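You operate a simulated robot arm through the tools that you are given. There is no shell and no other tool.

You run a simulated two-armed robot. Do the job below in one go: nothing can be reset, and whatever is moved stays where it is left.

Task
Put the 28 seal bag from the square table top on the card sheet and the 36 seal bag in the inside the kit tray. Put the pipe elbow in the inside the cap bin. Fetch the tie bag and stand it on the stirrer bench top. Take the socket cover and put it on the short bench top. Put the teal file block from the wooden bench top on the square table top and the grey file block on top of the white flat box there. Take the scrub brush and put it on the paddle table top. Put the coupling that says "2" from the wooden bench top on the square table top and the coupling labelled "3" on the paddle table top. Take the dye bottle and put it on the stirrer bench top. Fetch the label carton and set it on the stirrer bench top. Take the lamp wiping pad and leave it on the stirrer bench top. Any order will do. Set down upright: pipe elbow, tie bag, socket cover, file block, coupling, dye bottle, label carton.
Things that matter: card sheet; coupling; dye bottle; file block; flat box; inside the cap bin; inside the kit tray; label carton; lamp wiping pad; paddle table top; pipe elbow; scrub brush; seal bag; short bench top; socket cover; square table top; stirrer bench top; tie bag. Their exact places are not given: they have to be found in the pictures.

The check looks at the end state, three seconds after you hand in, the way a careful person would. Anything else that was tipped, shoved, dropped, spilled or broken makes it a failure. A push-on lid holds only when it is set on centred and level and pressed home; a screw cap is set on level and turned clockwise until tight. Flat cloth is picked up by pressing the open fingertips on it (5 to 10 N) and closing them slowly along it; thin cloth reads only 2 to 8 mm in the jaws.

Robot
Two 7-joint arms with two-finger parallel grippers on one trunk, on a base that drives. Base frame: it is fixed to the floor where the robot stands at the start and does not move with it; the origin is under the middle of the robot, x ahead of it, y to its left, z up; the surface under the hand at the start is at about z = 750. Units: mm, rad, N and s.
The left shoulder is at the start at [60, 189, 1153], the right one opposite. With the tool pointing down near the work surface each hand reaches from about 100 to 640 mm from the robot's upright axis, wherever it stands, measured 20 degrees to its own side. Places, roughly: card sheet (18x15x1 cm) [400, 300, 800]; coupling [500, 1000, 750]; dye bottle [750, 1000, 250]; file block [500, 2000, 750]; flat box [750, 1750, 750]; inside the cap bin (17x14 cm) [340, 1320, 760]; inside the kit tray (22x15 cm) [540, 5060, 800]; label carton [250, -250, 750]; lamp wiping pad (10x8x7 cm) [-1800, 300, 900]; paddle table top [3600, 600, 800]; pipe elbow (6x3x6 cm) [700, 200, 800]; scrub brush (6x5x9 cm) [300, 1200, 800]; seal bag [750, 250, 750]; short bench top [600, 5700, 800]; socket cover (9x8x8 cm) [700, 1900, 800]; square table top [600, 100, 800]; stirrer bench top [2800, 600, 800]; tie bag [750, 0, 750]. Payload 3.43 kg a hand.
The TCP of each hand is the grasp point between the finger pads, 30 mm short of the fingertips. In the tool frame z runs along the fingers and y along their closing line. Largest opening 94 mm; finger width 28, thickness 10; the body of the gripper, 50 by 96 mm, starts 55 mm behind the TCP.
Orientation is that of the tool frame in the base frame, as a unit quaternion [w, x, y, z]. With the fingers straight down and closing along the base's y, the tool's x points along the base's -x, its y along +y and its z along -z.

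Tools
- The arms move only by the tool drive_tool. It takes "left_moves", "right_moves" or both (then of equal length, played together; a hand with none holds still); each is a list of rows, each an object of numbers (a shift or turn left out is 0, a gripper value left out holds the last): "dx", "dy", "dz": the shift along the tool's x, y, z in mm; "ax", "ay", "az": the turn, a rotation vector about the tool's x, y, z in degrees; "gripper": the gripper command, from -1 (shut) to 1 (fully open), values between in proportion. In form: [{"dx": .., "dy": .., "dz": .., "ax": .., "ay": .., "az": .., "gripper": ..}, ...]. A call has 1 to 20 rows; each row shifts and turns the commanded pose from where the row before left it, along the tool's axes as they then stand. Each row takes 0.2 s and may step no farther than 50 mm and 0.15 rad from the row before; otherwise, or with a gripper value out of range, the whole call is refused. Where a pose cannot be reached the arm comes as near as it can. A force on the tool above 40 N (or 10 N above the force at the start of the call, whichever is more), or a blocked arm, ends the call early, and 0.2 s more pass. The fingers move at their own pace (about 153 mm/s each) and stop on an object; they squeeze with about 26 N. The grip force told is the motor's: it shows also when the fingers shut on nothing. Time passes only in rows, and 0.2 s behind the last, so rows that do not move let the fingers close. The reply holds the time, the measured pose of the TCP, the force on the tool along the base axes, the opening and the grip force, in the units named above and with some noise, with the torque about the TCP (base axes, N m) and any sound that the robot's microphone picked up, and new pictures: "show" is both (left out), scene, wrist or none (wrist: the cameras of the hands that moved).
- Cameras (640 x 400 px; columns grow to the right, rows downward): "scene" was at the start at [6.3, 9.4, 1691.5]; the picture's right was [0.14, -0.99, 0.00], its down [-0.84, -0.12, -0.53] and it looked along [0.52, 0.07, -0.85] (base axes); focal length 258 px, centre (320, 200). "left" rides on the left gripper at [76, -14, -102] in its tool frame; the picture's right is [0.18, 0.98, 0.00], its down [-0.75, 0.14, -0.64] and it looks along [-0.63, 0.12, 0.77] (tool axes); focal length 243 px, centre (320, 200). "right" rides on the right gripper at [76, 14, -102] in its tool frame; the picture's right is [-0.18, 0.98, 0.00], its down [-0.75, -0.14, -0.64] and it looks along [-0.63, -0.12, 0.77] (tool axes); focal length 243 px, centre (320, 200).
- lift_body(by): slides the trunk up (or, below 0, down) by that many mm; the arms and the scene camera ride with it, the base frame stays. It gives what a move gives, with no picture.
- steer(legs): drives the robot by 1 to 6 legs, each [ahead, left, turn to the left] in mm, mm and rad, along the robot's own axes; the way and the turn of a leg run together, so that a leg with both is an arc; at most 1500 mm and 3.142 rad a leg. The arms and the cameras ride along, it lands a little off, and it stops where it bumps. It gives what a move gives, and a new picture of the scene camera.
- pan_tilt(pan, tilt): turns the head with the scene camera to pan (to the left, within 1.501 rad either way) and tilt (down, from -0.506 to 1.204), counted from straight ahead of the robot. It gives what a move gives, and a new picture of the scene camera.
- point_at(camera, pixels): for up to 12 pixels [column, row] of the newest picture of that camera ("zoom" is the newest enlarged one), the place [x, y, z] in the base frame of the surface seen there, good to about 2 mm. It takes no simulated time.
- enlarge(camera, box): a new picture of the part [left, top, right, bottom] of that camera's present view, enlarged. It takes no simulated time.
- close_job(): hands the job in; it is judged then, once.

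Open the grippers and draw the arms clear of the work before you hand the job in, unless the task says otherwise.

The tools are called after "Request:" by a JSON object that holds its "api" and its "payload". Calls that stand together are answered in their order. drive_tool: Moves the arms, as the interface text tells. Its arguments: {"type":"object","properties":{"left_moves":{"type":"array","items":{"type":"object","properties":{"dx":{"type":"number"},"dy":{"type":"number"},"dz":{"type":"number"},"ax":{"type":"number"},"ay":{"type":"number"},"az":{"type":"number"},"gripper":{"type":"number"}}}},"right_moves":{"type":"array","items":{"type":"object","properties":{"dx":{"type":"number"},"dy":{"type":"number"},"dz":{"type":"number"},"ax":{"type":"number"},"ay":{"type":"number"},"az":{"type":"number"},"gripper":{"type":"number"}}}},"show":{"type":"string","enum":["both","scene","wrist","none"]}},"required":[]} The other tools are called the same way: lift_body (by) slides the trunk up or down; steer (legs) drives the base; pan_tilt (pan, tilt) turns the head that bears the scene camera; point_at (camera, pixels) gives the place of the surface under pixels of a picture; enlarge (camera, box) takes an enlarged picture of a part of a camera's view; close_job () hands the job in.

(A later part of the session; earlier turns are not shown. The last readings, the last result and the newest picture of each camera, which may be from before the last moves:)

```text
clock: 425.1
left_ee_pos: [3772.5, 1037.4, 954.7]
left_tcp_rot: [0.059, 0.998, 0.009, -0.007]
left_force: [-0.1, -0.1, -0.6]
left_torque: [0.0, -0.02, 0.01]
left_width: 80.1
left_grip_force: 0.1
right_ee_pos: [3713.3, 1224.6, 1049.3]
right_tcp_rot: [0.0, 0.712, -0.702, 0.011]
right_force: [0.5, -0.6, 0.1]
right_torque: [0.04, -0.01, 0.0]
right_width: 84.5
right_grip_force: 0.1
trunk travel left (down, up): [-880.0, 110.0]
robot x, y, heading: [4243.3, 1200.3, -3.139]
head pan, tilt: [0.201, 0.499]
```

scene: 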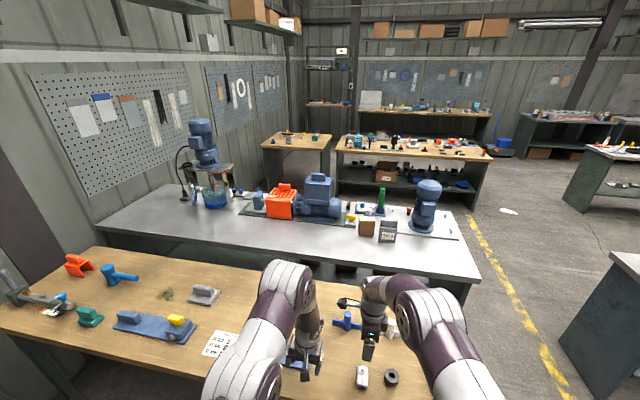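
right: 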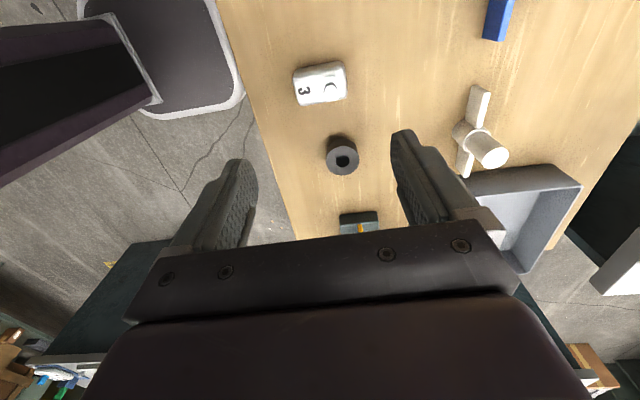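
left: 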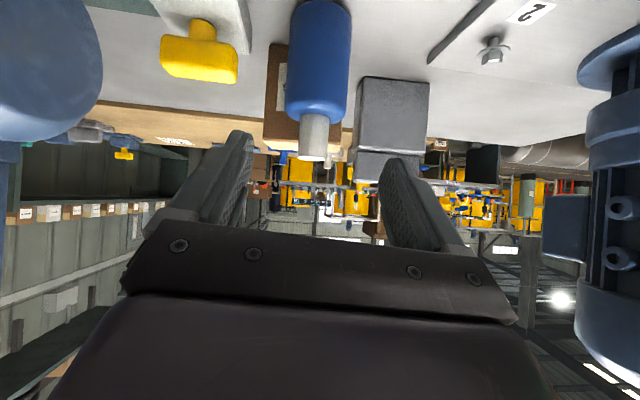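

Coupling 3 stands on the paddle table. Next, the lamp wiping pad and scrub brush. I retrace: back, right to y≈2100, ahead (−x) to x≈1530.

Request:
{"api": "steer", "payload": {"legs": [[-290, 0, 0], [0, -900, 0], [1500, 0, 0], [1480, 0, 0]]}}

Request:
{"api": "steer", "payload": {"legs": [[0, -1260, 0], [1500, 0, 0], [430, 0, 0]]}}

Request:
{"api": "pan_tilt", "payload": {"pan": 0.7, "tilt": 0.35}}

```text
clock: 445.4
left_ee_pos: [1078.2, 1971.3, 954.4]
left_tcp_rot: [0.059, 0.998, -0.001, -0.007]
left_force: [0.1, -0.2, 0.1]
left_torque: [0.01, 0.02, -0.01]
left_width: 80.2
left_grip_force: 0.0
right_ee_pos: [1020.5, 2161.6, 1048.5]
right_tcp_rot: [0.001, -0.707, 0.708, -0.011]
right_force: [-1.0, 0.0, -0.6]
right_torque: [-0.04, 0.02, 0.05]
right_width: 84.8
right_grip_force: 0.0
trunk travel left (down, up): [-880.0, 110.0]
robot x, y, heading: [1553.3, 2125.9, 3.121]
head pan, tilt: [0.201, 0.499]
```

scene: 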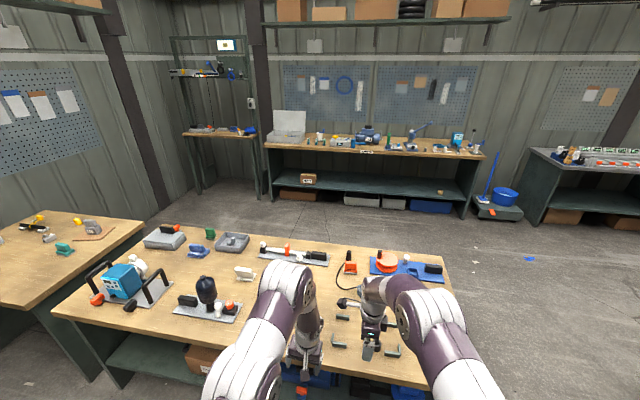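

```text
clock: 461.0
left_ee_pos: [-832.7, 3240.2, 955.8]
left_tcp_rot: [0.058, 0.998, 0.008, -0.006]
left_force: [-0.6, 0.3, 0.3]
left_torque: [0.0, -0.01, 0.03]
left_width: 80.0
left_grip_force: 0.0
right_ee_pos: [-893.2, 3428.2, 1049.5]
right_tcp_rot: [-0.001, 0.712, -0.702, 0.012]
right_force: [0.1, -0.4, -0.5]
right_torque: [0.0, -0.01, -0.01]
right_width: 84.5
right_grip_force: 0.0
trunk travel left (down, up): [-880.0, 110.0]
robot x, y, heading: [-359.1, 3399.2, -3.142]
head pan, tilt: [0.201, 0.499]
```

scene: 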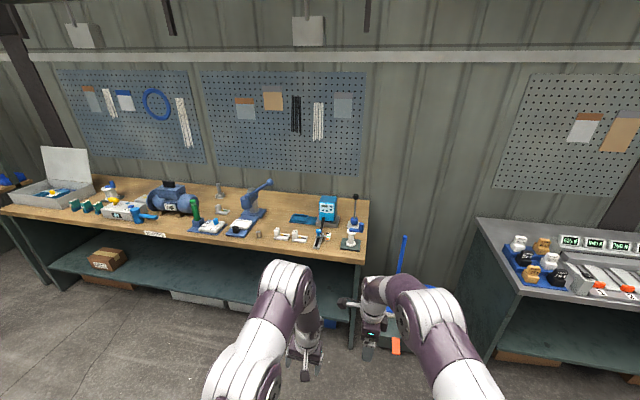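

```text
clock: 461.9
left_ee_pos: [-833.4, 3241.1, 953.8]
left_tcp_rot: [0.059, 0.998, 0.008, -0.007]
left_force: [0.1, -1.1, -0.2]
left_torque: [-0.01, 0.02, 0.04]
left_width: 79.8
left_grip_force: 0.0
right_ee_pos: [-894.1, 3428.6, 1049.6]
right_tcp_rot: [-0.001, 0.713, -0.701, 0.012]
right_force: [1.2, 0.8, -0.4]
right_torque: [-0.01, -0.01, 0.01]
right_width: 84.7
right_grip_force: 0.0
trunk travel left (down, up): [-880.0, 110.0]
robot x, y, heading: [-360.7, 3403.3, -3.141]
head pan, tilt: [0.7, 0.351]
```

scene: 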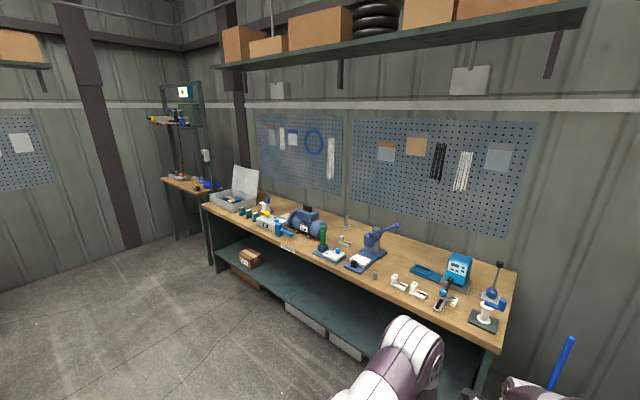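

The small table at the far left ([-1800,300] region) should hold the pad. I slide left 2900 mm and look at it.

Request:
{"api": "steer", "payload": {"legs": [[0, 1500, 0], [0, 1350, 0]]}}

Request:
{"api": "pan_tilt", "payload": {"pan": 0.1, "tilt": 0.5}}

```text
clock: 475.8
left_ee_pos: [-840.9, 375.8, 954.6]
left_tcp_rot: [0.058, 0.998, 0.005, -0.006]
left_force: [0.5, 0.1, -0.2]
left_torque: [-0.01, 0.0, -0.01]
left_width: 80.1
left_grip_force: 0.1
right_ee_pos: [-900.3, 565.0, 1048.8]
right_tcp_rot: [0.0, 0.711, -0.703, 0.012]
right_force: [-0.1, -0.2, -0.6]
right_torque: [0.0, -0.01, 0.03]
right_width: 84.9
right_grip_force: 0.1
trunk travel left (down, up): [-880.0, 110.0]
robot x, y, heading: [-369.3, 534.4, 3.133]
head pan, tilt: [0.7, 0.351]
```

scene: 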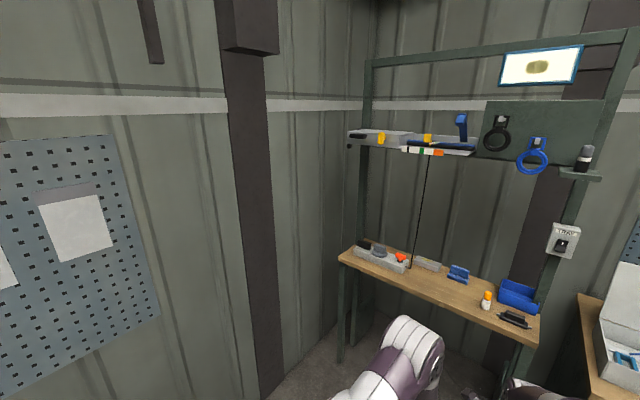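

```text
clock: 476.8
left_ee_pos: [-840.9, 375.4, 954.2]
left_tcp_rot: [0.059, 0.998, 0.004, -0.007]
left_force: [0.1, 1.0, 0.9]
left_torque: [-0.01, -0.02, -0.01]
left_width: 80.0
left_grip_force: 0.1
right_ee_pos: [-901.3, 563.5, 1049.1]
right_tcp_rot: [-0.001, 0.711, -0.703, 0.012]
right_force: [0.7, -0.8, -0.6]
right_torque: [0.0, 0.01, 0.01]
right_width: 84.6
right_grip_force: 0.0
trunk travel left (down, up): [-880.0, 110.0]
robot x, y, heading: [-368.8, 535.0, 3.136]
head pan, tilt: [0.099, 0.499]
```

scene: 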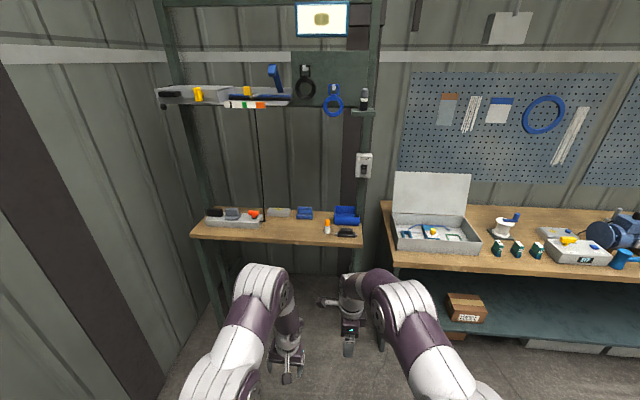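

I zoom in on the small table and its shelf.

Request:
{"api": "enlarge", "payload": {"camera": "scene", "box": [180, 190, 380, 260]}}

Request:
{"api": "enlarge", "payload": {"camera": "scene", "box": [140, 50, 390, 150]}}

Request:
{"api": "point_at", "payload": {"camera": "scene", "pixels": [[303, 212], [280, 212], [345, 215], [327, 225], [250, 235], [345, 235], [195, 235], [358, 240], [233, 215], [240, 95]]}}

```text
3.20 times, centred on (280, 225) of scene
```

zoom: 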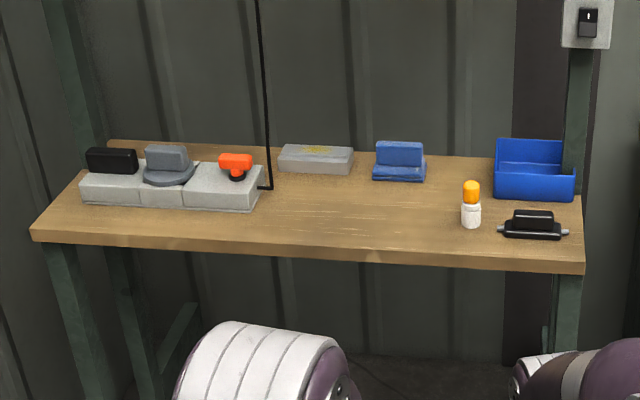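

```text
2.56 times, centred on (265, 100) of scene
```

zoom: 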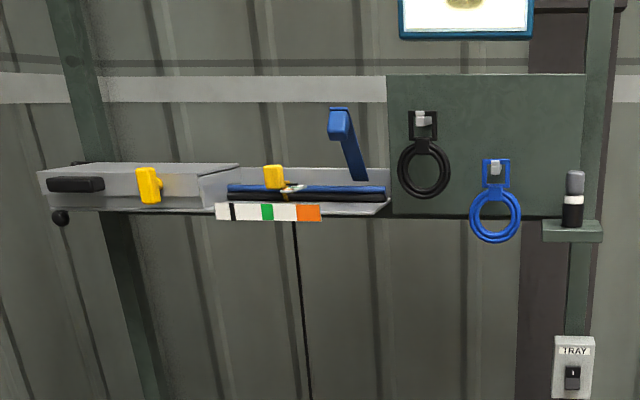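

```text
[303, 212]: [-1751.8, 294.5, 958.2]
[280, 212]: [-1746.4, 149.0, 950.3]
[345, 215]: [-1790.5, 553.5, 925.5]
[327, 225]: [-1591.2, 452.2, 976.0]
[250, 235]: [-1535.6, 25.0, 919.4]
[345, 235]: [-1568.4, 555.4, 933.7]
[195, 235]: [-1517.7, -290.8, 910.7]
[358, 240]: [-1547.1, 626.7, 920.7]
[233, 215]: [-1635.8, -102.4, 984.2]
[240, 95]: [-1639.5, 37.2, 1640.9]
```

The blue pad with a handle at [-1752,294,958] matches. I check the hanging cord and shelf front, since they limit the arms.

Request:
{"api": "point_at", "payload": {"camera": "scene", "pixels": [[262, 180], [260, 150], [264, 200], [257, 120], [270, 107], [200, 108], [333, 105], [365, 105], [365, 165], [320, 20], [175, 100]]}}

```text
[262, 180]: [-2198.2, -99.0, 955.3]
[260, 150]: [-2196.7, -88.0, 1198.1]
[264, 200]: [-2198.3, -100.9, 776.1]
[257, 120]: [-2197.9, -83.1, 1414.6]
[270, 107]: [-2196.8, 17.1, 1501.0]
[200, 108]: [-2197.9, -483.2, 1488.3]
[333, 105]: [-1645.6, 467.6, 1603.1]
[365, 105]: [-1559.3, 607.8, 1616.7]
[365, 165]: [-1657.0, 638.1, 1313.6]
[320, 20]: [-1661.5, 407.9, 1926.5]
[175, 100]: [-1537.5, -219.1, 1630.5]
```

The cord hangs somewhere near y≈50, so I keep the left hand back: retract it 120 mm, raise the trunk 110 mm, and approach for a right-hand pick.

Request:
{"api": "drive_tool", "payload": {"left_moves": [{"dx": 40}, {"dx": 40}, {"dx": 40}], "show": "none"}}

Request:
{"api": "lift_body", "payload": {"by": 110}}

Request:
{"api": "steer", "payload": {"legs": [[550, 240, 0.006]]}}

Request:
{"api": "pan_tilt", "payload": {"pan": 0.0, "tilt": 0.75}}

```text
clock: 477.6
left_ee_pos: [-720.9, 376.9, 954.5]
left_tcp_rot: [0.058, 0.998, 0.005, -0.009]
left_force: [0.7, 0.0, 0.3]
left_torque: [0.02, 0.02, -0.04]
left_width: 79.8
left_grip_force: 0.0
right_ee_pos: [-899.9, 563.8, 1049.9]
right_tcp_rot: [0.0, 0.711, -0.703, 0.011]
right_force: [0.8, 0.3, 0.6]
right_torque: [-0.01, 0.04, 0.01]
right_width: 84.6
right_grip_force: 0.0
trunk travel left (down, up): [-880.0, 110.0]
robot x, y, heading: [-369.4, 535.7, 3.134]
head pan, tilt: [0.099, 0.499]
```

```text
clock: 479.0
left_ee_pos: [-720.9, 375.6, 1063.6]
left_tcp_rot: [0.059, 0.998, 0.005, -0.006]
left_force: [0.3, -0.8, -0.3]
left_torque: [0.0, 0.02, -0.02]
left_width: 80.0
left_grip_force: 0.1
right_ee_pos: [-900.5, 563.5, 1159.5]
right_tcp_rot: [-0.001, 0.71, -0.704, 0.012]
right_force: [-0.4, 0.2, -0.6]
right_torque: [0.02, 0.02, 0.02]
right_width: 84.6
right_grip_force: 0.0
trunk travel left (down, up): [-990.0, 0.0]
robot x, y, heading: [-365.8, 535.9, 3.136]
head pan, tilt: [0.099, 0.499]
```

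```text
clock: 482.4
left_ee_pos: [-1275.1, 138.2, 1063.6]
left_tcp_rot: [0.059, 0.998, 0.005, -0.007]
left_force: [0.2, 0.0, 1.0]
left_torque: [0.0, 0.05, 0.02]
left_width: 79.7
left_grip_force: 0.0
right_ee_pos: [-1455.5, 326.9, 1159.4]
right_tcp_rot: [-0.001, 0.71, -0.704, 0.012]
right_force: [-0.4, -0.3, -0.4]
right_torque: [0.01, 0.0, 0.0]
right_width: 84.5
right_grip_force: 0.0
trunk travel left (down, up): [-990.0, 0.0]
robot x, y, heading: [-923.8, 299.2, 3.133]
head pan, tilt: [0.099, 0.499]
```

scene: 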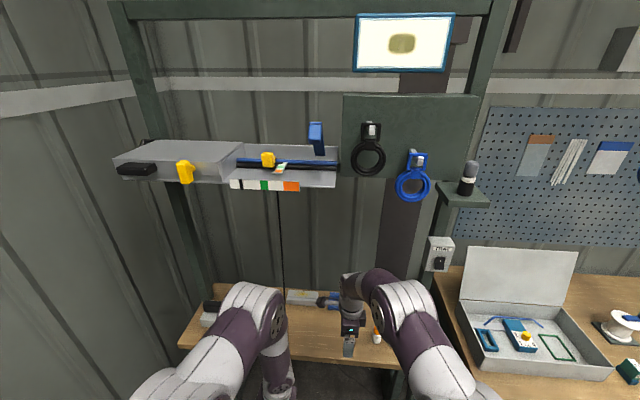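

```text
clock: 483.2
left_ee_pos: [-1276.2, 138.3, 1063.6]
left_tcp_rot: [0.058, 0.998, 0.005, -0.006]
left_force: [-0.1, -0.5, 0.2]
left_torque: [0.01, 0.01, 0.03]
left_width: 79.9
left_grip_force: 0.0
right_ee_pos: [-1455.1, 325.6, 1159.3]
right_tcp_rot: [-0.001, 0.71, -0.704, 0.013]
right_force: [-0.5, 0.4, -0.5]
right_torque: [-0.02, -0.01, 0.02]
right_width: 84.7
right_grip_force: 0.1
trunk travel left (down, up): [-990.0, 0.0]
robot x, y, heading: [-923.8, 298.1, 3.137]
head pan, tilt: [0.0, 0.75]
```

scene: 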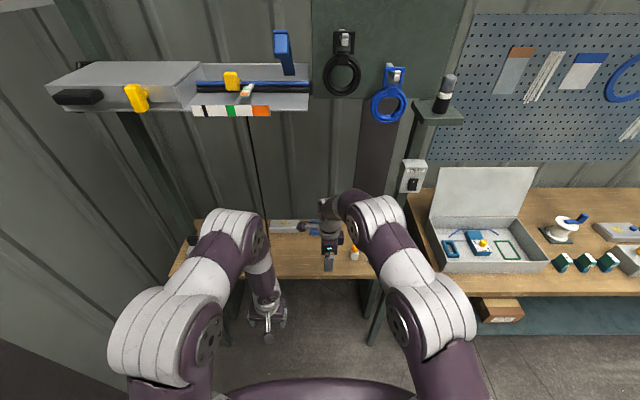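

I drive in 265 mm further, slowly, then look with the right wrist camera.

Request:
{"api": "steer", "payload": {"legs": [[150, 0, 0.004], [115, 0, 0]]}}

Request:
{"api": "drive_tool", "payload": {"right_moves": [{"dy": 5, "gripper": 1}], "show": "both"}}

```text
clock: 485.4
left_ee_pos: [-1539.0, 137.7, 1064.4]
left_tcp_rot: [0.058, 0.998, 0.007, -0.007]
left_force: [0.8, 0.0, 0.3]
left_torque: [-0.01, 0.0, -0.03]
left_width: 80.1
left_grip_force: 0.1
right_ee_pos: [-1720.7, 323.8, 1159.0]
right_tcp_rot: [0.0, 0.712, -0.703, 0.011]
right_force: [0.5, 0.5, 0.2]
right_torque: [0.0, 0.0, -0.01]
right_width: 84.6
right_grip_force: 0.0
trunk travel left (down, up): [-990.0, 0.0]
robot x, y, heading: [-1188.4, 299.1, 3.141]
head pan, tilt: [0.0, 0.75]
```

scene: 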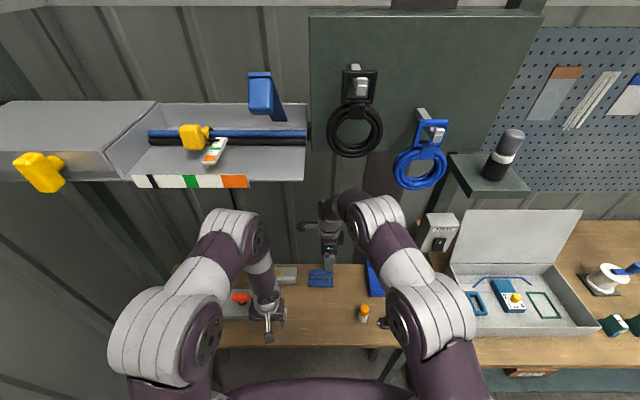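

```text
clock: 485.8
left_ee_pos: [-1537.5, 137.1, 1063.8]
left_tcp_rot: [0.058, 0.998, 0.007, -0.006]
left_force: [-0.4, -0.4, -0.4]
left_torque: [0.04, 0.05, -0.01]
left_width: 80.0
left_grip_force: 0.1
right_ee_pos: [-1725.2, 324.1, 1159.8]
right_tcp_rot: [0.0, 0.712, -0.702, 0.011]
right_force: [0.5, -0.5, -0.3]
right_torque: [0.02, 0.0, 0.0]
right_width: 94.1
right_grip_force: 0.1
trunk travel left (down, up): [-990.0, 0.0]
robot x, y, heading: [-1184.8, 297.3, 3.137]
head pan, tilt: [0.0, 0.75]
```

scene: 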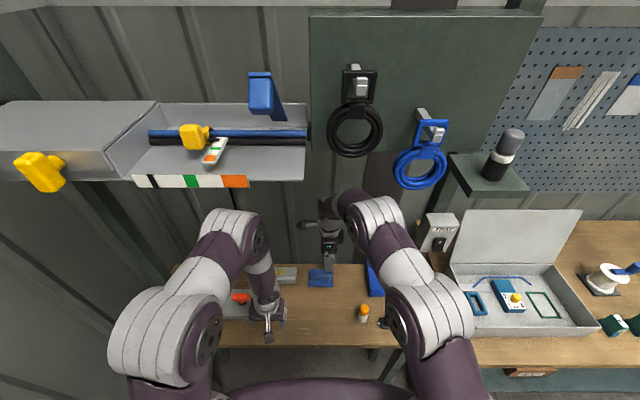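
right: 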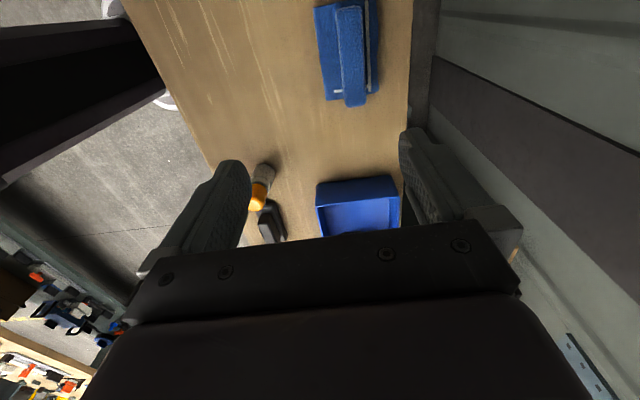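

The pad shows at (345,50) in the right view. I sample its handle, base, and the table back edge/wall.

Request:
{"api": "point_at", "payload": {"camera": "right", "pixels": [[337, 12], [362, 12], [345, 100], [365, 100], [350, 55], [322, 40], [375, 40], [330, 95], [408, 100], [430, 60], [425, 100]]}}

Request:
{"api": "enlarge", "payload": {"camera": "right", "box": [290, 0, 430, 120]}}

```text
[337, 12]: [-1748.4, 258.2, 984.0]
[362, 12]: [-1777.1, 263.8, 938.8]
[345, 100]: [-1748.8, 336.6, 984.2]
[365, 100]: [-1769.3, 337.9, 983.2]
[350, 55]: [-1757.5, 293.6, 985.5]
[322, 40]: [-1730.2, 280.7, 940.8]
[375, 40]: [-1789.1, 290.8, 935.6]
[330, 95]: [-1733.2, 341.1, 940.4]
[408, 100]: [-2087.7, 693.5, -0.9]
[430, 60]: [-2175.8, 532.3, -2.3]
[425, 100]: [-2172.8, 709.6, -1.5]
```

```text
3.33 times, centred on (360, 60) of right
```

zoom: 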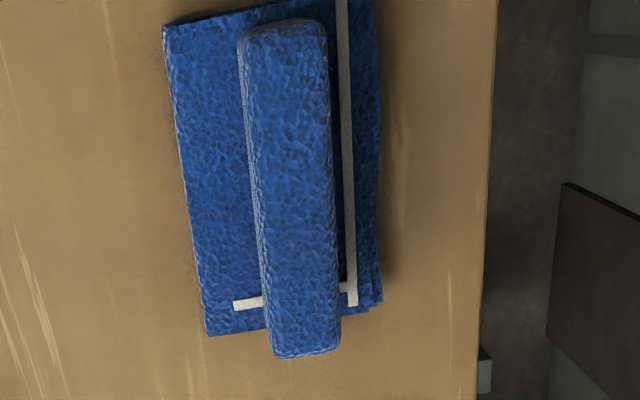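

Handle centre ≈[-1759,297], top 985, base top 940. I align, descend to TCP z≈976, and grip.

Request:
{"api": "drive_tool", "payload": {"right_moves": [{"dx": 23.5, "dy": 37}, {"dz": 40}, {"dz": 45}, {"dz": 45}, {"dz": 40}, {"dz": 14}], "show": "wrist"}}

```text
clock: 487.2
left_ee_pos: [-1539.7, 138.3, 1064.8]
left_tcp_rot: [0.059, 0.998, 0.007, -0.007]
left_force: [-0.2, -0.1, -0.1]
left_torque: [0.05, -0.01, 0.02]
left_width: 79.9
left_grip_force: 0.1
right_ee_pos: [-1754.4, 298.3, 976.6]
right_tcp_rot: [0.0, 0.712, -0.702, 0.012]
right_force: [-0.1, -1.1, 0.0]
right_torque: [-0.01, 0.01, 0.0]
right_width: 93.9
right_grip_force: 0.0
right hand out of reach, approached as far as the arm can: row 6
trunk travel left (down, up): [-990.0, 0.0]
robot x, y, heading: [-1187.7, 299.0, 3.139]
head pan, tilt: [0.0, 0.75]
```

right: 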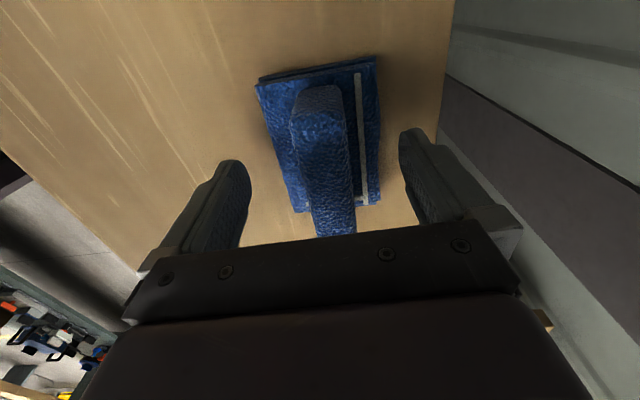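

The handle lies between the fingers. I close and lift gently.

Request:
{"api": "drive_tool", "payload": {"right_moves": [{"gripper": -1}, {"gripper": -1}, {"gripper": -1}, {"gripper": -1}, {"dz": -15}, {"dz": -35}, {"dz": -40}, {"dz": -40}], "show": "both"}}

```text
clock: 489.0
left_ee_pos: [-1538.9, 137.4, 1064.1]
left_tcp_rot: [0.058, 0.998, 0.008, -0.007]
left_force: [-0.2, 0.8, -0.4]
left_torque: [0.01, 0.0, 0.01]
left_width: 79.9
left_grip_force: 0.0
right_ee_pos: [-1756.3, 302.8, 1108.1]
right_tcp_rot: [-0.001, 0.713, -0.701, 0.012]
right_force: [-1.0, -0.5, -0.6]
right_torque: [-0.05, 0.03, -0.01]
right_width: 28.0
right_grip_force: 25.6
trunk travel left (down, up): [-990.0, 0.0]
robot x, y, heading: [-1187.3, 301.0, 3.145]
head pan, tilt: [0.0, 0.75]
```

scene: 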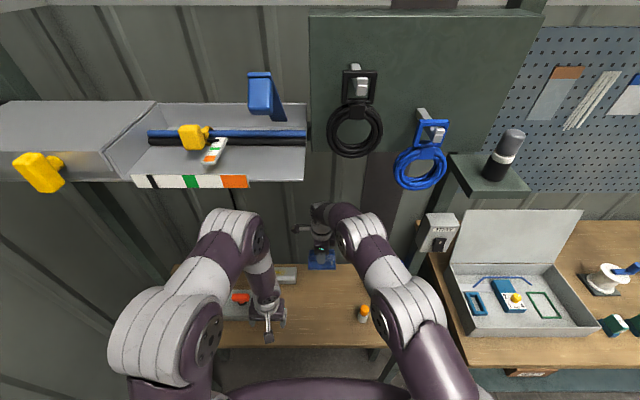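
right: 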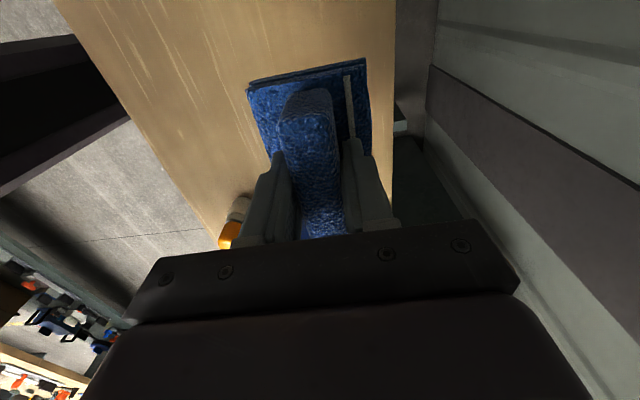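

The pad is held. I back out, turn round to face the wooden bench, and level the left hand.

Request:
{"api": "steer", "payload": {"legs": [[-650, 0, 0], [0, -700, 0], [0, 0, -1.57], [0, 0, -1.57]]}}

Request:
{"api": "drive_tool", "payload": {"left_moves": [{"ax": 6.7, "gripper": 1}], "show": "none"}}

Request:
{"api": "lift_body", "payload": {"by": -150}}

Request:
{"api": "pan_tilt", "payload": {"pan": 0.1, "tilt": 0.75}}

```text
clock: 503.8
left_ee_pos: [-189.0, 1154.4, 1063.6]
left_tcp_rot: [0.007, 0.005, 0.998, 0.059]
left_force: [0.2, 0.6, -0.4]
left_torque: [0.0, 0.01, 0.01]
left_width: 79.9
left_grip_force: 0.1
right_ee_pos: [23.4, 986.6, 1106.9]
right_tcp_rot: [-0.012, 0.711, 0.703, -0.001]
right_force: [-0.3, 0.5, -1.2]
right_torque: [0.0, 0.03, 0.01]
right_width: 27.8
right_grip_force: 26.0
trunk travel left (down, up): [-990.0, 0.0]
robot x, y, heading: [-544.0, 1003.5, -0.022]
head pan, tilt: [0.0, 0.75]
```

scene: 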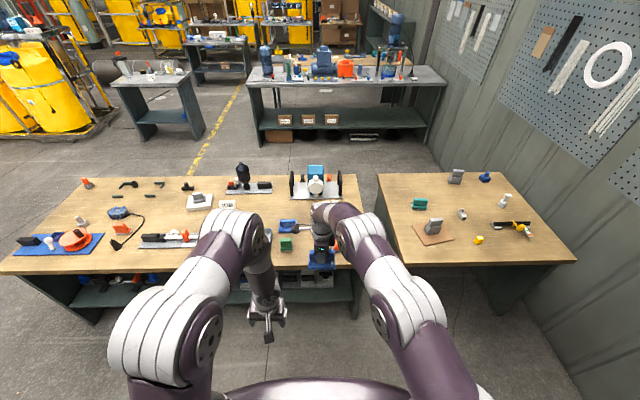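

```text
clock: 504.2
left_ee_pos: [-186.3, 1154.4, 1064.1]
left_tcp_rot: [0.006, 0.006, 1.0, -0.001]
left_force: [0.1, 1.1, 0.1]
left_torque: [-0.01, 0.0, 0.01]
left_width: 94.4
left_grip_force: 0.0
right_ee_pos: [24.6, 986.7, 1105.2]
right_tcp_rot: [-0.012, 0.711, 0.703, -0.001]
right_force: [-0.7, -0.4, -1.0]
right_torque: [-0.02, 0.02, 0.01]
right_width: 27.7
right_grip_force: 26.1
trunk travel left (down, up): [-990.0, 0.0]
robot x, y, heading: [-542.3, 1001.4, -0.027]
head pan, tilt: [0.0, 0.75]
```

```text
clock: 505.9
left_ee_pos: [-187.5, 1155.0, 913.6]
left_tcp_rot: [0.006, 0.005, 1.0, 0.001]
left_force: [1.0, 0.1, -0.3]
left_torque: [-0.03, -0.01, 0.02]
left_width: 94.5
left_grip_force: 0.1
right_ee_pos: [25.2, 986.4, 956.8]
right_tcp_rot: [-0.011, 0.71, 0.704, -0.001]
right_force: [1.6, 0.2, -0.8]
right_torque: [0.01, 0.02, -0.03]
right_width: 27.8
right_grip_force: 26.2
trunk travel left (down, up): [-840.0, 150.0]
robot x, y, heading: [-541.0, 1002.7, -0.026]
head pan, tilt: [0.0, 0.75]
```

```text
clock: 506.6
left_ee_pos: [-188.0, 1154.4, 913.2]
left_tcp_rot: [0.006, 0.005, 1.0, 0.0]
left_force: [0.5, -0.2, -0.3]
left_torque: [-0.01, 0.01, 0.02]
left_width: 94.1
left_grip_force: 0.1
right_ee_pos: [24.8, 985.6, 958.0]
right_tcp_rot: [-0.012, 0.711, 0.704, -0.001]
right_force: [1.0, 0.5, -1.0]
right_torque: [0.01, 0.0, -0.02]
right_width: 27.9
right_grip_force: 26.5
trunk travel left (down, up): [-840.0, 150.0]
robot x, y, heading: [-543.1, 1003.7, -0.025]
head pan, tilt: [0.099, 0.75]
```

scene: 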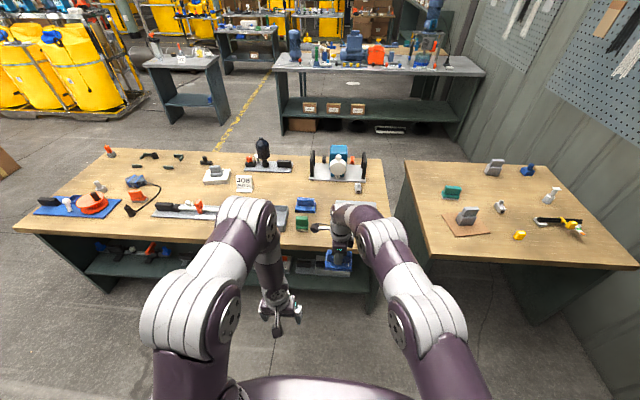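

The green brush is at scene (302,222). I zoom in for its geometry.

Request:
{"api": "enlarge", "payload": {"camera": "scene", "box": [270, 190, 340, 245]}}

Request:
{"api": "point_at", "payload": {"camera": "zoom", "pixels": [[260, 200], [340, 200], [260, 225], [340, 225], [300, 212], [260, 285], [340, 285], [300, 300], [300, 255], [245, 250], [355, 250]]}}

```text
7.27 times, centred on (305, 218) of scene
```

zoom: 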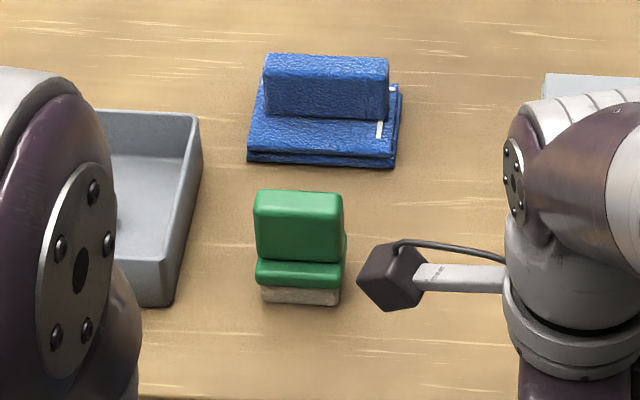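

```text
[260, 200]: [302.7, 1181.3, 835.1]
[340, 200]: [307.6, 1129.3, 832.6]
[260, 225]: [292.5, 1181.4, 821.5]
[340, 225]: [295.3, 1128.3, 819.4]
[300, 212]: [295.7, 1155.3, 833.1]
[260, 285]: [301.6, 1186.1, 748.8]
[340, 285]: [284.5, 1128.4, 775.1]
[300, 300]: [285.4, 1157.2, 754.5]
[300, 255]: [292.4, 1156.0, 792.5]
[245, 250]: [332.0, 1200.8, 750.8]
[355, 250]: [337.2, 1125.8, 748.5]
```

The brush: handle y 1128–1181, top 836, near [306,1155]; bristles below. I drive ahead 300 mm and move the left hand over it.

Request:
{"api": "steer", "payload": {"legs": [[310, 10, 0.026]]}}

Request:
{"api": "drive_tool", "payload": {"left_moves": [{"dx": -40}, {"dx": -40}, {"dx": -40}, {"dx": -40, "az": -4}], "show": "both"}}

```text
clock: 508.7
left_ee_pos: [117.0, 1168.7, 913.8]
left_tcp_rot: [0.006, -0.006, 1.0, 0.0]
left_force: [-0.2, -0.3, 0.5]
left_torque: [0.0, -0.02, 0.01]
left_width: 93.8
left_grip_force: 0.1
right_ee_pos: [333.4, 1004.2, 957.6]
right_tcp_rot: [-0.012, 0.703, 0.711, -0.001]
right_force: [0.0, 0.8, -1.2]
right_torque: [0.01, 0.01, -0.02]
right_width: 27.8
right_grip_force: 25.8
trunk travel left (down, up): [-840.0, 150.0]
robot x, y, heading: [-232.1, 1005.6, -0.002]
head pan, tilt: [0.099, 0.75]
```

scene: 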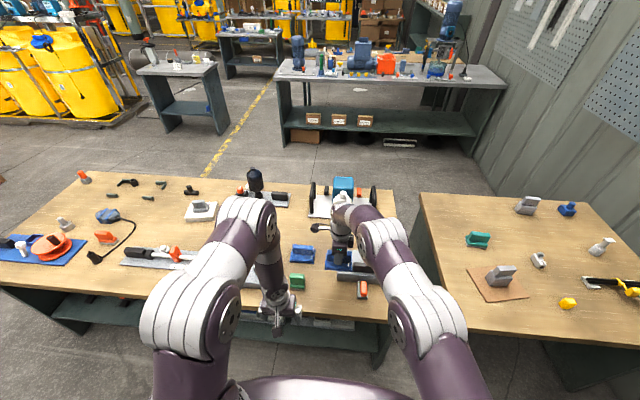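

```text
clock: 509.7
left_ee_pos: [278.9, 1170.6, 916.4]
left_tcp_rot: [0.005, -0.041, 0.999, -0.001]
left_force: [-0.7, 0.4, -0.1]
left_torque: [0.01, 0.07, -0.02]
left_width: 94.2
left_grip_force: 0.1
right_ee_pos: [335.1, 1004.9, 955.3]
right_tcp_rot: [-0.012, 0.703, 0.711, -0.001]
right_force: [-0.6, 0.3, -1.0]
right_torque: [0.0, 0.01, 0.03]
right_width: 27.7
right_grip_force: 25.9
trunk travel left (down, up): [-840.0, 150.0]
robot x, y, heading: [-233.2, 1009.8, -0.0]
head pan, tilt: [0.099, 0.75]
```

scene: 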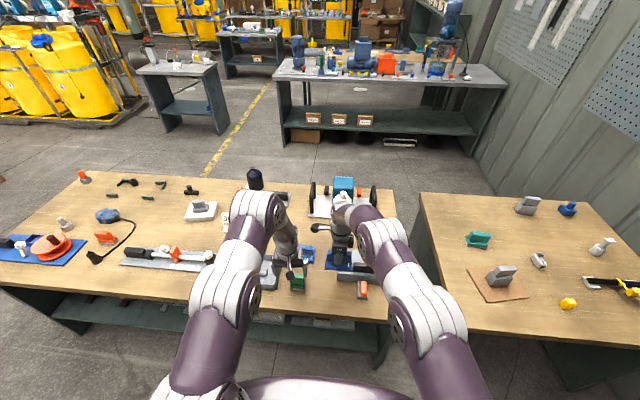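
left: 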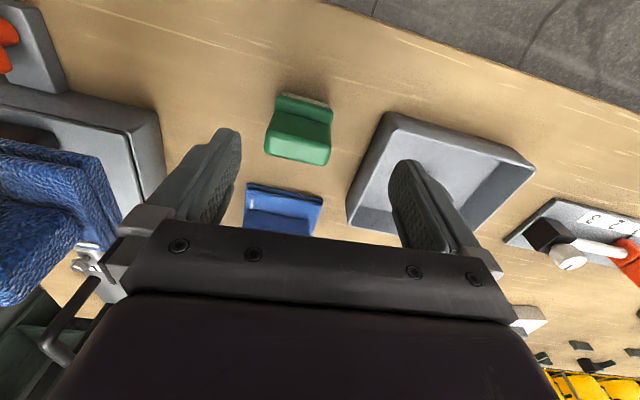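

I read the brush points in the left view.

Request:
{"api": "point_at", "payload": {"camera": "left", "pixels": [[270, 140], [328, 150], [265, 152], [328, 162], [298, 145], [298, 155], [275, 98], [330, 108]]}}

```text
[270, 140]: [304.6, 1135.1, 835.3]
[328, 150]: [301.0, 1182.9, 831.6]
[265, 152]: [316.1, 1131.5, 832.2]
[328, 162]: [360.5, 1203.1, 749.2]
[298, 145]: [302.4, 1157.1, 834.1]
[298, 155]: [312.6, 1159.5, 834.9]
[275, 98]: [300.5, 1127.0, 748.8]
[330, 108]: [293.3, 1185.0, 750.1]
```

Centre ≈[306,1157]. I align, descend to z≈812 and grip the brush.

Request:
{"api": "drive_tool", "payload": {"left_moves": [{"dx": -25.8, "dy": -15.8}, {"dz": 40}, {"dz": 40}, {"dz": 24}, {"gripper": -1}, {"gripper": -1}, {"gripper": -1}, {"gripper": -1}], "show": "wrist"}}

```text
clock: 511.5
left_ee_pos: [305.1, 1157.4, 811.5]
left_tcp_rot: [0.007, -0.041, 0.999, 0.0]
left_force: [-0.4, 0.0, 1.3]
left_torque: [0.0, -0.01, -0.02]
left_width: 60.6
left_grip_force: 25.7
right_ee_pos: [333.5, 1005.1, 956.8]
right_tcp_rot: [-0.011, 0.703, 0.711, 0.0]
right_force: [0.0, -0.4, -0.2]
right_torque: [0.0, 0.01, -0.03]
right_width: 27.7
right_grip_force: 26.3
trunk travel left (down, up): [-840.0, 150.0]
robot x, y, heading: [-237.8, 1007.5, 0.002]
head pan, tilt: [0.099, 0.75]
```

left: 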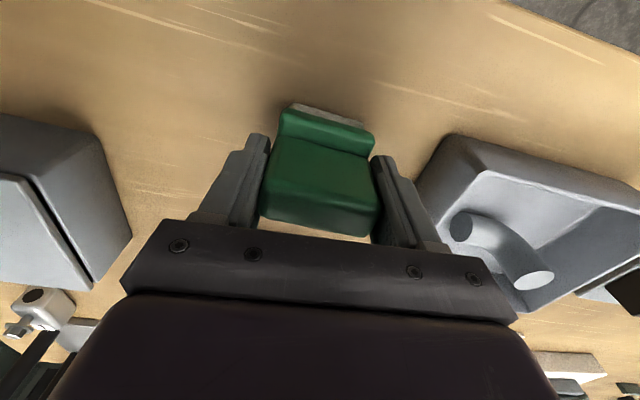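

The brush is gripped. I lift it and back out.

Request:
{"api": "drive_tool", "payload": {"left_moves": [{"dz": -20}, {"dz": -40}, {"dz": -40}, {"dz": -40}, {"dz": -40}], "show": "both"}}

Request:
{"api": "steer", "payload": {"legs": [[-270, 0, 0], [0, 1500, 0], [0, 860, 0]]}}

```text
clock: 512.7
left_ee_pos: [302.2, 1154.0, 992.3]
left_tcp_rot: [0.006, -0.041, 0.999, -0.001]
left_force: [-0.1, 0.3, -1.0]
left_torque: [0.03, 0.01, -0.03]
left_width: 60.3
left_grip_force: 25.8
right_ee_pos: [332.6, 1004.4, 957.1]
right_tcp_rot: [-0.012, 0.703, 0.711, -0.001]
right_force: [0.4, 0.7, -0.9]
right_torque: [0.01, 0.04, 0.01]
right_width: 27.7
right_grip_force: 26.3
trunk travel left (down, up): [-840.0, 150.0]
robot x, y, heading: [-234.7, 1005.4, -0.004]
head pan, tilt: [0.099, 0.75]
```

scene: 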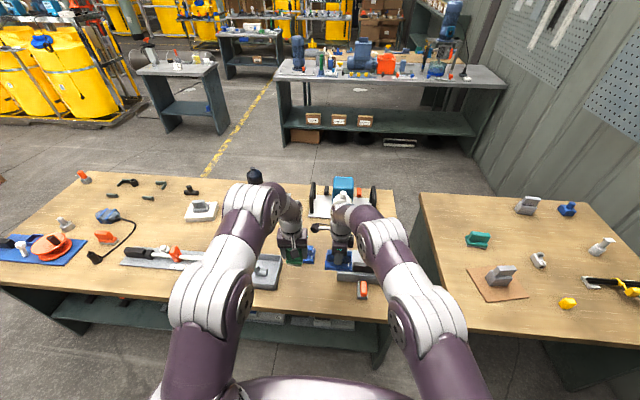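
left: 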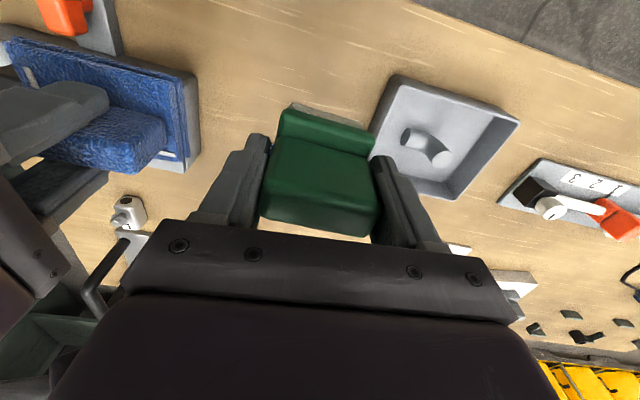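

```text
clock: 525.8
left_ee_pos: [21.6, 3531.0, 991.4]
left_tcp_rot: [0.006, -0.045, 0.999, -0.001]
left_force: [0.0, -0.1, -1.3]
left_torque: [-0.01, 0.02, 0.0]
left_width: 61.4
left_grip_force: 25.8
right_ee_pos: [52.2, 3380.8, 957.8]
right_tcp_rot: [-0.012, 0.7, 0.714, -0.001]
right_force: [-0.8, -0.9, -0.8]
right_torque: [-0.02, -0.02, -0.01]
right_width: 27.6
right_grip_force: 25.9
trunk travel left (down, up): [-840.0, 150.0]
robot x, y, heading: [-515.5, 3376.9, -0.0]
head pan, tilt: [0.099, 0.75]
```

scene: 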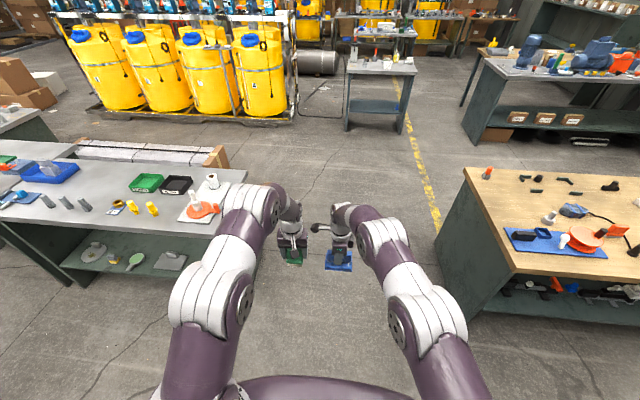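

I cross to the aisle before the stirrer bench: ahead to x≈1450, right to y≈1190, and raise the trunk 110 mm.

Request:
{"api": "steer", "payload": {"legs": [[1500, 0, 0], [450, 0, 0]]}}

Request:
{"api": "steer", "payload": {"legs": [[0, -1500, 0], [0, -680, 0]]}}

Request:
{"api": "lift_body", "payload": {"by": 110}}

```text
clock: 535.6
left_ee_pos: [1981.7, 3528.5, 992.3]
left_tcp_rot: [0.006, -0.041, 0.999, 0.0]
left_force: [0.6, 0.0, -1.1]
left_torque: [-0.02, 0.0, 0.02]
left_width: 61.5
left_grip_force: 26.0
right_ee_pos: [2012.6, 3377.9, 958.0]
right_tcp_rot: [-0.012, 0.703, 0.711, 0.0]
right_force: [0.5, 0.3, -1.1]
right_torque: [-0.02, 0.02, 0.0]
right_width: 27.7
right_grip_force: 26.0
trunk travel left (down, up): [-840.0, 150.0]
robot x, y, heading: [1444.1, 3382.5, -0.0]
head pan, tilt: [0.099, 0.75]
```

scene: 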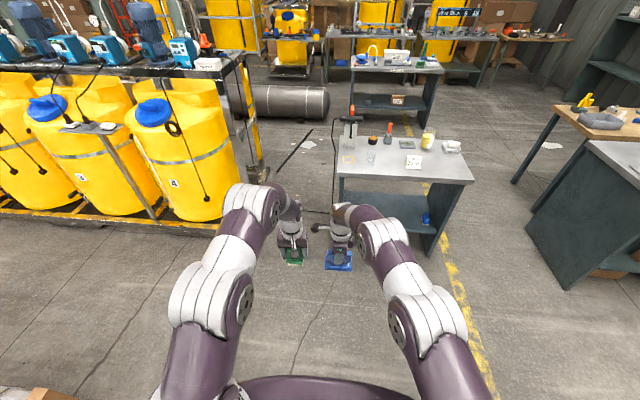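

```text
clock: 546.4
left_ee_pos: [1995.2, 1362.1, 991.6]
left_tcp_rot: [0.006, -0.048, 0.999, 0.0]
left_force: [-0.4, 0.0, -1.1]
left_torque: [-0.01, -0.02, -0.01]
left_width: 61.6
left_grip_force: 25.8
right_ee_pos: [2028.2, 1210.6, 956.5]
right_tcp_rot: [-0.012, 0.698, 0.716, -0.001]
right_force: [0.7, -0.4, 0.2]
right_torque: [0.0, 0.0, 0.0]
right_width: 27.9
right_grip_force: 26.0
trunk travel left (down, up): [-840.0, 150.0]
robot x, y, heading: [1458.6, 1204.7, 0.008]
head pan, tilt: [0.099, 0.75]
```

scene: 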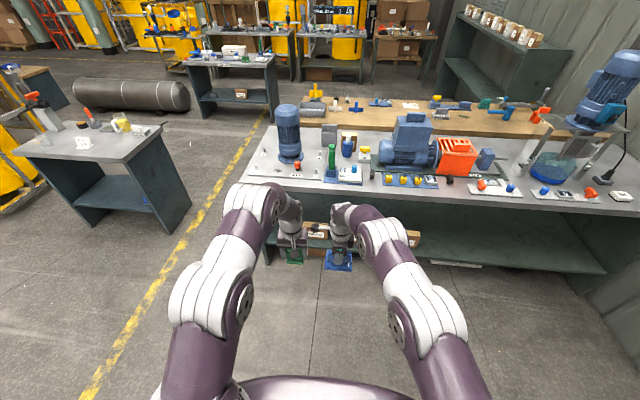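

```text
clock: 547.8
left_ee_pos: [1995.3, 1361.4, 1101.9]
left_tcp_rot: [0.006, -0.047, 0.999, 0.0]
left_force: [0.5, -0.4, -0.5]
left_torque: [0.0, -0.01, 0.0]
left_width: 61.7
left_grip_force: 26.5
right_ee_pos: [2028.0, 1210.7, 1068.3]
right_tcp_rot: [-0.014, 0.697, 0.717, -0.001]
right_force: [-1.1, 0.4, -1.5]
right_torque: [0.0, 0.05, 0.02]
right_width: 27.8
right_grip_force: 26.2
trunk travel left (down, up): [-950.0, 40.0]
robot x, y, heading: [1462.5, 1206.7, 0.01]
head pan, tilt: [0.099, 0.75]
```

I approach the bench in two legs (total ≈706 mm ahead, 17 mm right).

Request:
{"api": "steer", "payload": {"legs": [[450, -20, -0.009]]}}

Request:
{"api": "steer", "payload": {"legs": [[254, 0, 0]]}}

Request:
{"api": "drive_tool", "payload": {"right_moves": [{}], "left_moves": [{}], "show": "wrist"}}

```text
clock: 550.5
left_ee_pos: [2450.4, 1344.1, 1102.5]
left_tcp_rot: [0.007, -0.046, 0.999, 0.0]
left_force: [0.0, 0.3, -0.7]
left_torque: [0.0, 0.01, 0.02]
left_width: 61.7
left_grip_force: 26.1
right_ee_pos: [2481.5, 1193.5, 1066.9]
right_tcp_rot: [-0.012, 0.699, 0.715, -0.002]
right_force: [-0.2, 0.7, -0.7]
right_torque: [-0.02, -0.01, 0.01]
right_width: 28.1
right_grip_force: 26.2
trunk travel left (down, up): [-950.0, 40.0]
robot x, y, heading: [1914.3, 1194.6, 0.01]
head pan, tilt: [0.099, 0.75]
```

scene: 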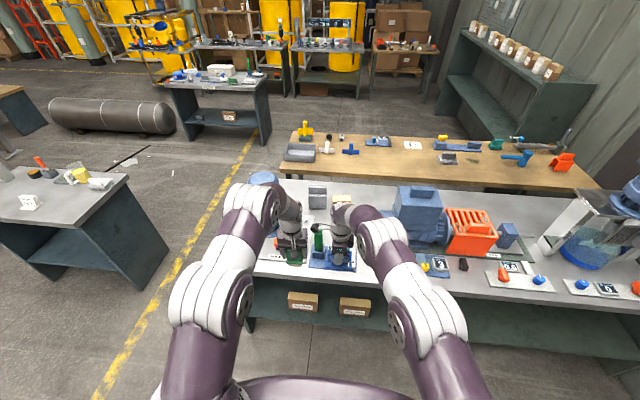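

```text
clock: 552.4
left_ee_pos: [2701.5, 1347.4, 1102.2]
left_tcp_rot: [0.006, -0.047, 0.999, 0.0]
left_force: [-0.1, -0.3, -1.1]
left_torque: [0.04, -0.04, 0.01]
left_width: 61.7
left_grip_force: 25.7
right_ee_pos: [2734.5, 1196.7, 1068.3]
right_tcp_rot: [-0.012, 0.698, 0.716, -0.001]
right_force: [1.1, -0.2, -0.3]
right_torque: [-0.01, -0.01, 0.0]
right_width: 27.9
right_grip_force: 26.3
trunk travel left (down, up): [-950.0, 40.0]
robot x, y, heading: [2168.8, 1194.8, 0.012]
head pan, tilt: [0.099, 0.75]
```

scene: 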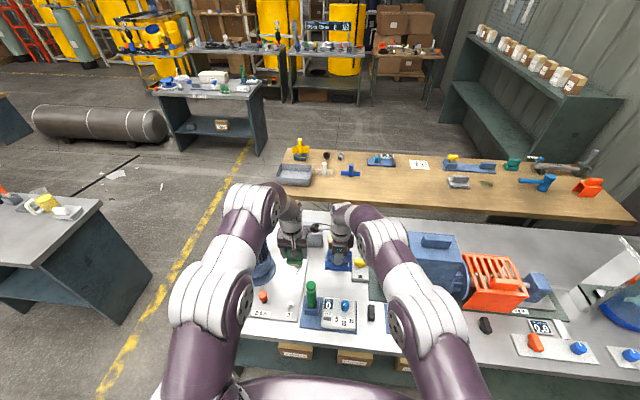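

```text
clock: 552.8
left_ee_pos: [2704.1, 1347.8, 1102.3]
left_tcp_rot: [0.007, -0.046, 0.999, -0.001]
left_force: [-0.6, -0.4, -2.0]
left_torque: [0.02, -0.02, 0.01]
left_width: 61.7
left_grip_force: 25.7
right_ee_pos: [2735.5, 1197.3, 1068.3]
right_tcp_rot: [-0.011, 0.698, 0.716, 0.0]
right_force: [0.3, -0.7, -1.4]
right_torque: [-0.03, -0.04, 0.02]
right_width: 27.8
right_grip_force: 25.9
trunk travel left (down, up): [-950.0, 40.0]
robot x, y, heading: [2165.8, 1195.6, 0.013]
head pan, tilt: [0.099, 0.75]
```

right: 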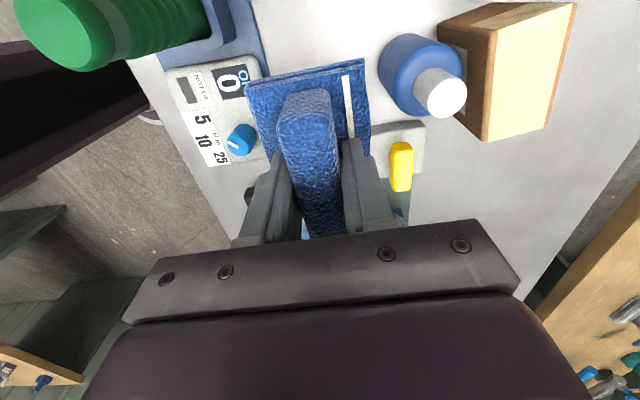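
left: 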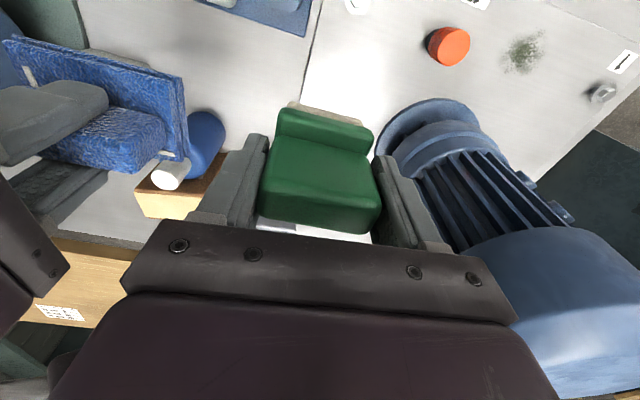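

The place under the pad is clear (≈18 mm to bottle, 23 mm to valve). I lower the pad to TCP z≈910.

Request:
{"api": "drive_tool", "payload": {"right_moves": [{"dz": 40}, {"dz": 45}, {"dz": 40}, {"dz": 22}, {"dz": 8}, {"dz": 3}], "show": "wrist"}}

```text
clock: 554.2
left_ee_pos: [2703.5, 1347.2, 1101.1]
left_tcp_rot: [0.006, -0.047, 0.999, 0.0]
left_force: [-0.1, 0.0, -0.7]
left_torque: [0.02, 0.01, 0.01]
left_width: 61.7
left_grip_force: 25.5
right_ee_pos: [2734.2, 1198.5, 922.0]
right_tcp_rot: [-0.008, 0.7, 0.714, 0.009]
right_force: [0.2, -0.3, 0.1]
right_torque: [0.0, 0.01, -0.06]
right_width: 28.0
right_grip_force: 25.4
right hand out of reach, approached as far as the arm can: row 4, 5
trunk travel left (down, up): [-950.0, 40.0]
robot x, y, heading: [2166.9, 1195.6, 0.006]
head pan, tilt: [0.099, 0.75]
```

right: 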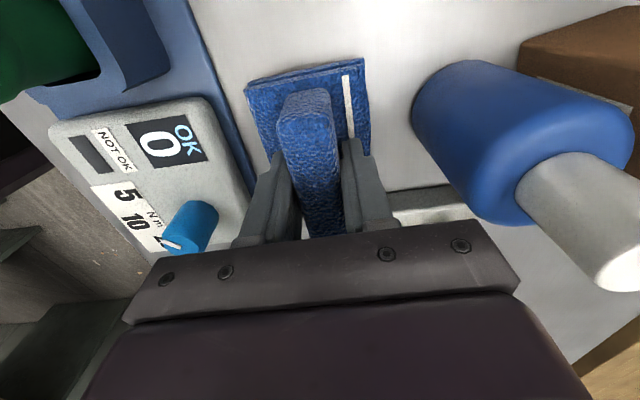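

The arm is at its reach limit at z=922; I lower the trunk 12 mm instead, then by single mm.

Request:
{"api": "lift_body", "payload": {"by": -12}}

```text
clock: 554.8
left_ee_pos: [2703.7, 1346.8, 1089.3]
left_tcp_rot: [0.007, -0.048, 0.999, -0.001]
left_force: [0.3, 0.2, -1.3]
left_torque: [0.01, -0.03, -0.03]
left_width: 61.8
left_grip_force: 26.1
right_ee_pos: [2733.6, 1198.3, 907.8]
right_tcp_rot: [-0.008, 0.699, 0.715, 0.005]
right_force: [-0.8, 0.8, -0.9]
right_torque: [0.03, -0.02, -0.03]
right_width: 27.6
right_grip_force: 26.0
trunk travel left (down, up): [-938.0, 52.0]
robot x, y, heading: [2168.1, 1192.9, 0.005]
head pan, tilt: [0.099, 0.75]
```

Nearly down. Another 2 mm.

Request:
{"api": "lift_body", "payload": {"by": -2}}

Request:
{"api": "drive_tool", "payload": {"right_moves": [{}], "show": "wrist"}}

```text
clock: 555.3
left_ee_pos: [2703.8, 1347.1, 1086.4]
left_tcp_rot: [0.006, -0.047, 0.999, 0.0]
left_force: [-0.2, 0.6, 0.0]
left_torque: [-0.01, -0.04, 0.04]
left_width: 61.6
left_grip_force: 26.2
right_ee_pos: [2733.5, 1198.8, 906.9]
right_tcp_rot: [-0.008, 0.698, 0.716, 0.006]
right_force: [-0.5, -0.3, -1.3]
right_torque: [-0.01, 0.01, 0.03]
right_width: 27.8
right_grip_force: 25.8
trunk travel left (down, up): [-936.0, 54.0]
robot x, y, heading: [2171.6, 1193.6, 0.008]
head pan, tilt: [0.099, 0.75]
```

```text
clock: 555.7
left_ee_pos: [2703.5, 1346.7, 1088.0]
left_tcp_rot: [0.006, -0.047, 0.999, -0.001]
left_force: [0.1, 0.1, -0.3]
left_torque: [-0.01, 0.04, -0.01]
left_width: 61.4
left_grip_force: 26.2
right_ee_pos: [2732.9, 1199.4, 907.2]
right_tcp_rot: [-0.008, 0.698, 0.716, 0.006]
right_force: [-0.1, 0.2, -1.6]
right_torque: [0.0, 0.0, 0.02]
right_width: 28.1
right_grip_force: 25.9
trunk travel left (down, up): [-936.0, 54.0]
robot x, y, heading: [2163.6, 1192.9, 0.011]
head pan, tilt: [0.099, 0.75]
```

right: 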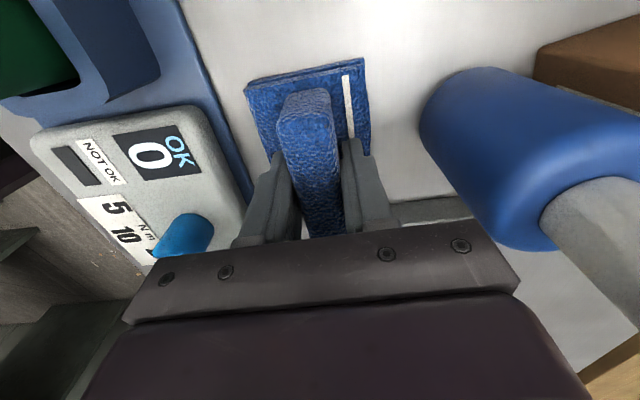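

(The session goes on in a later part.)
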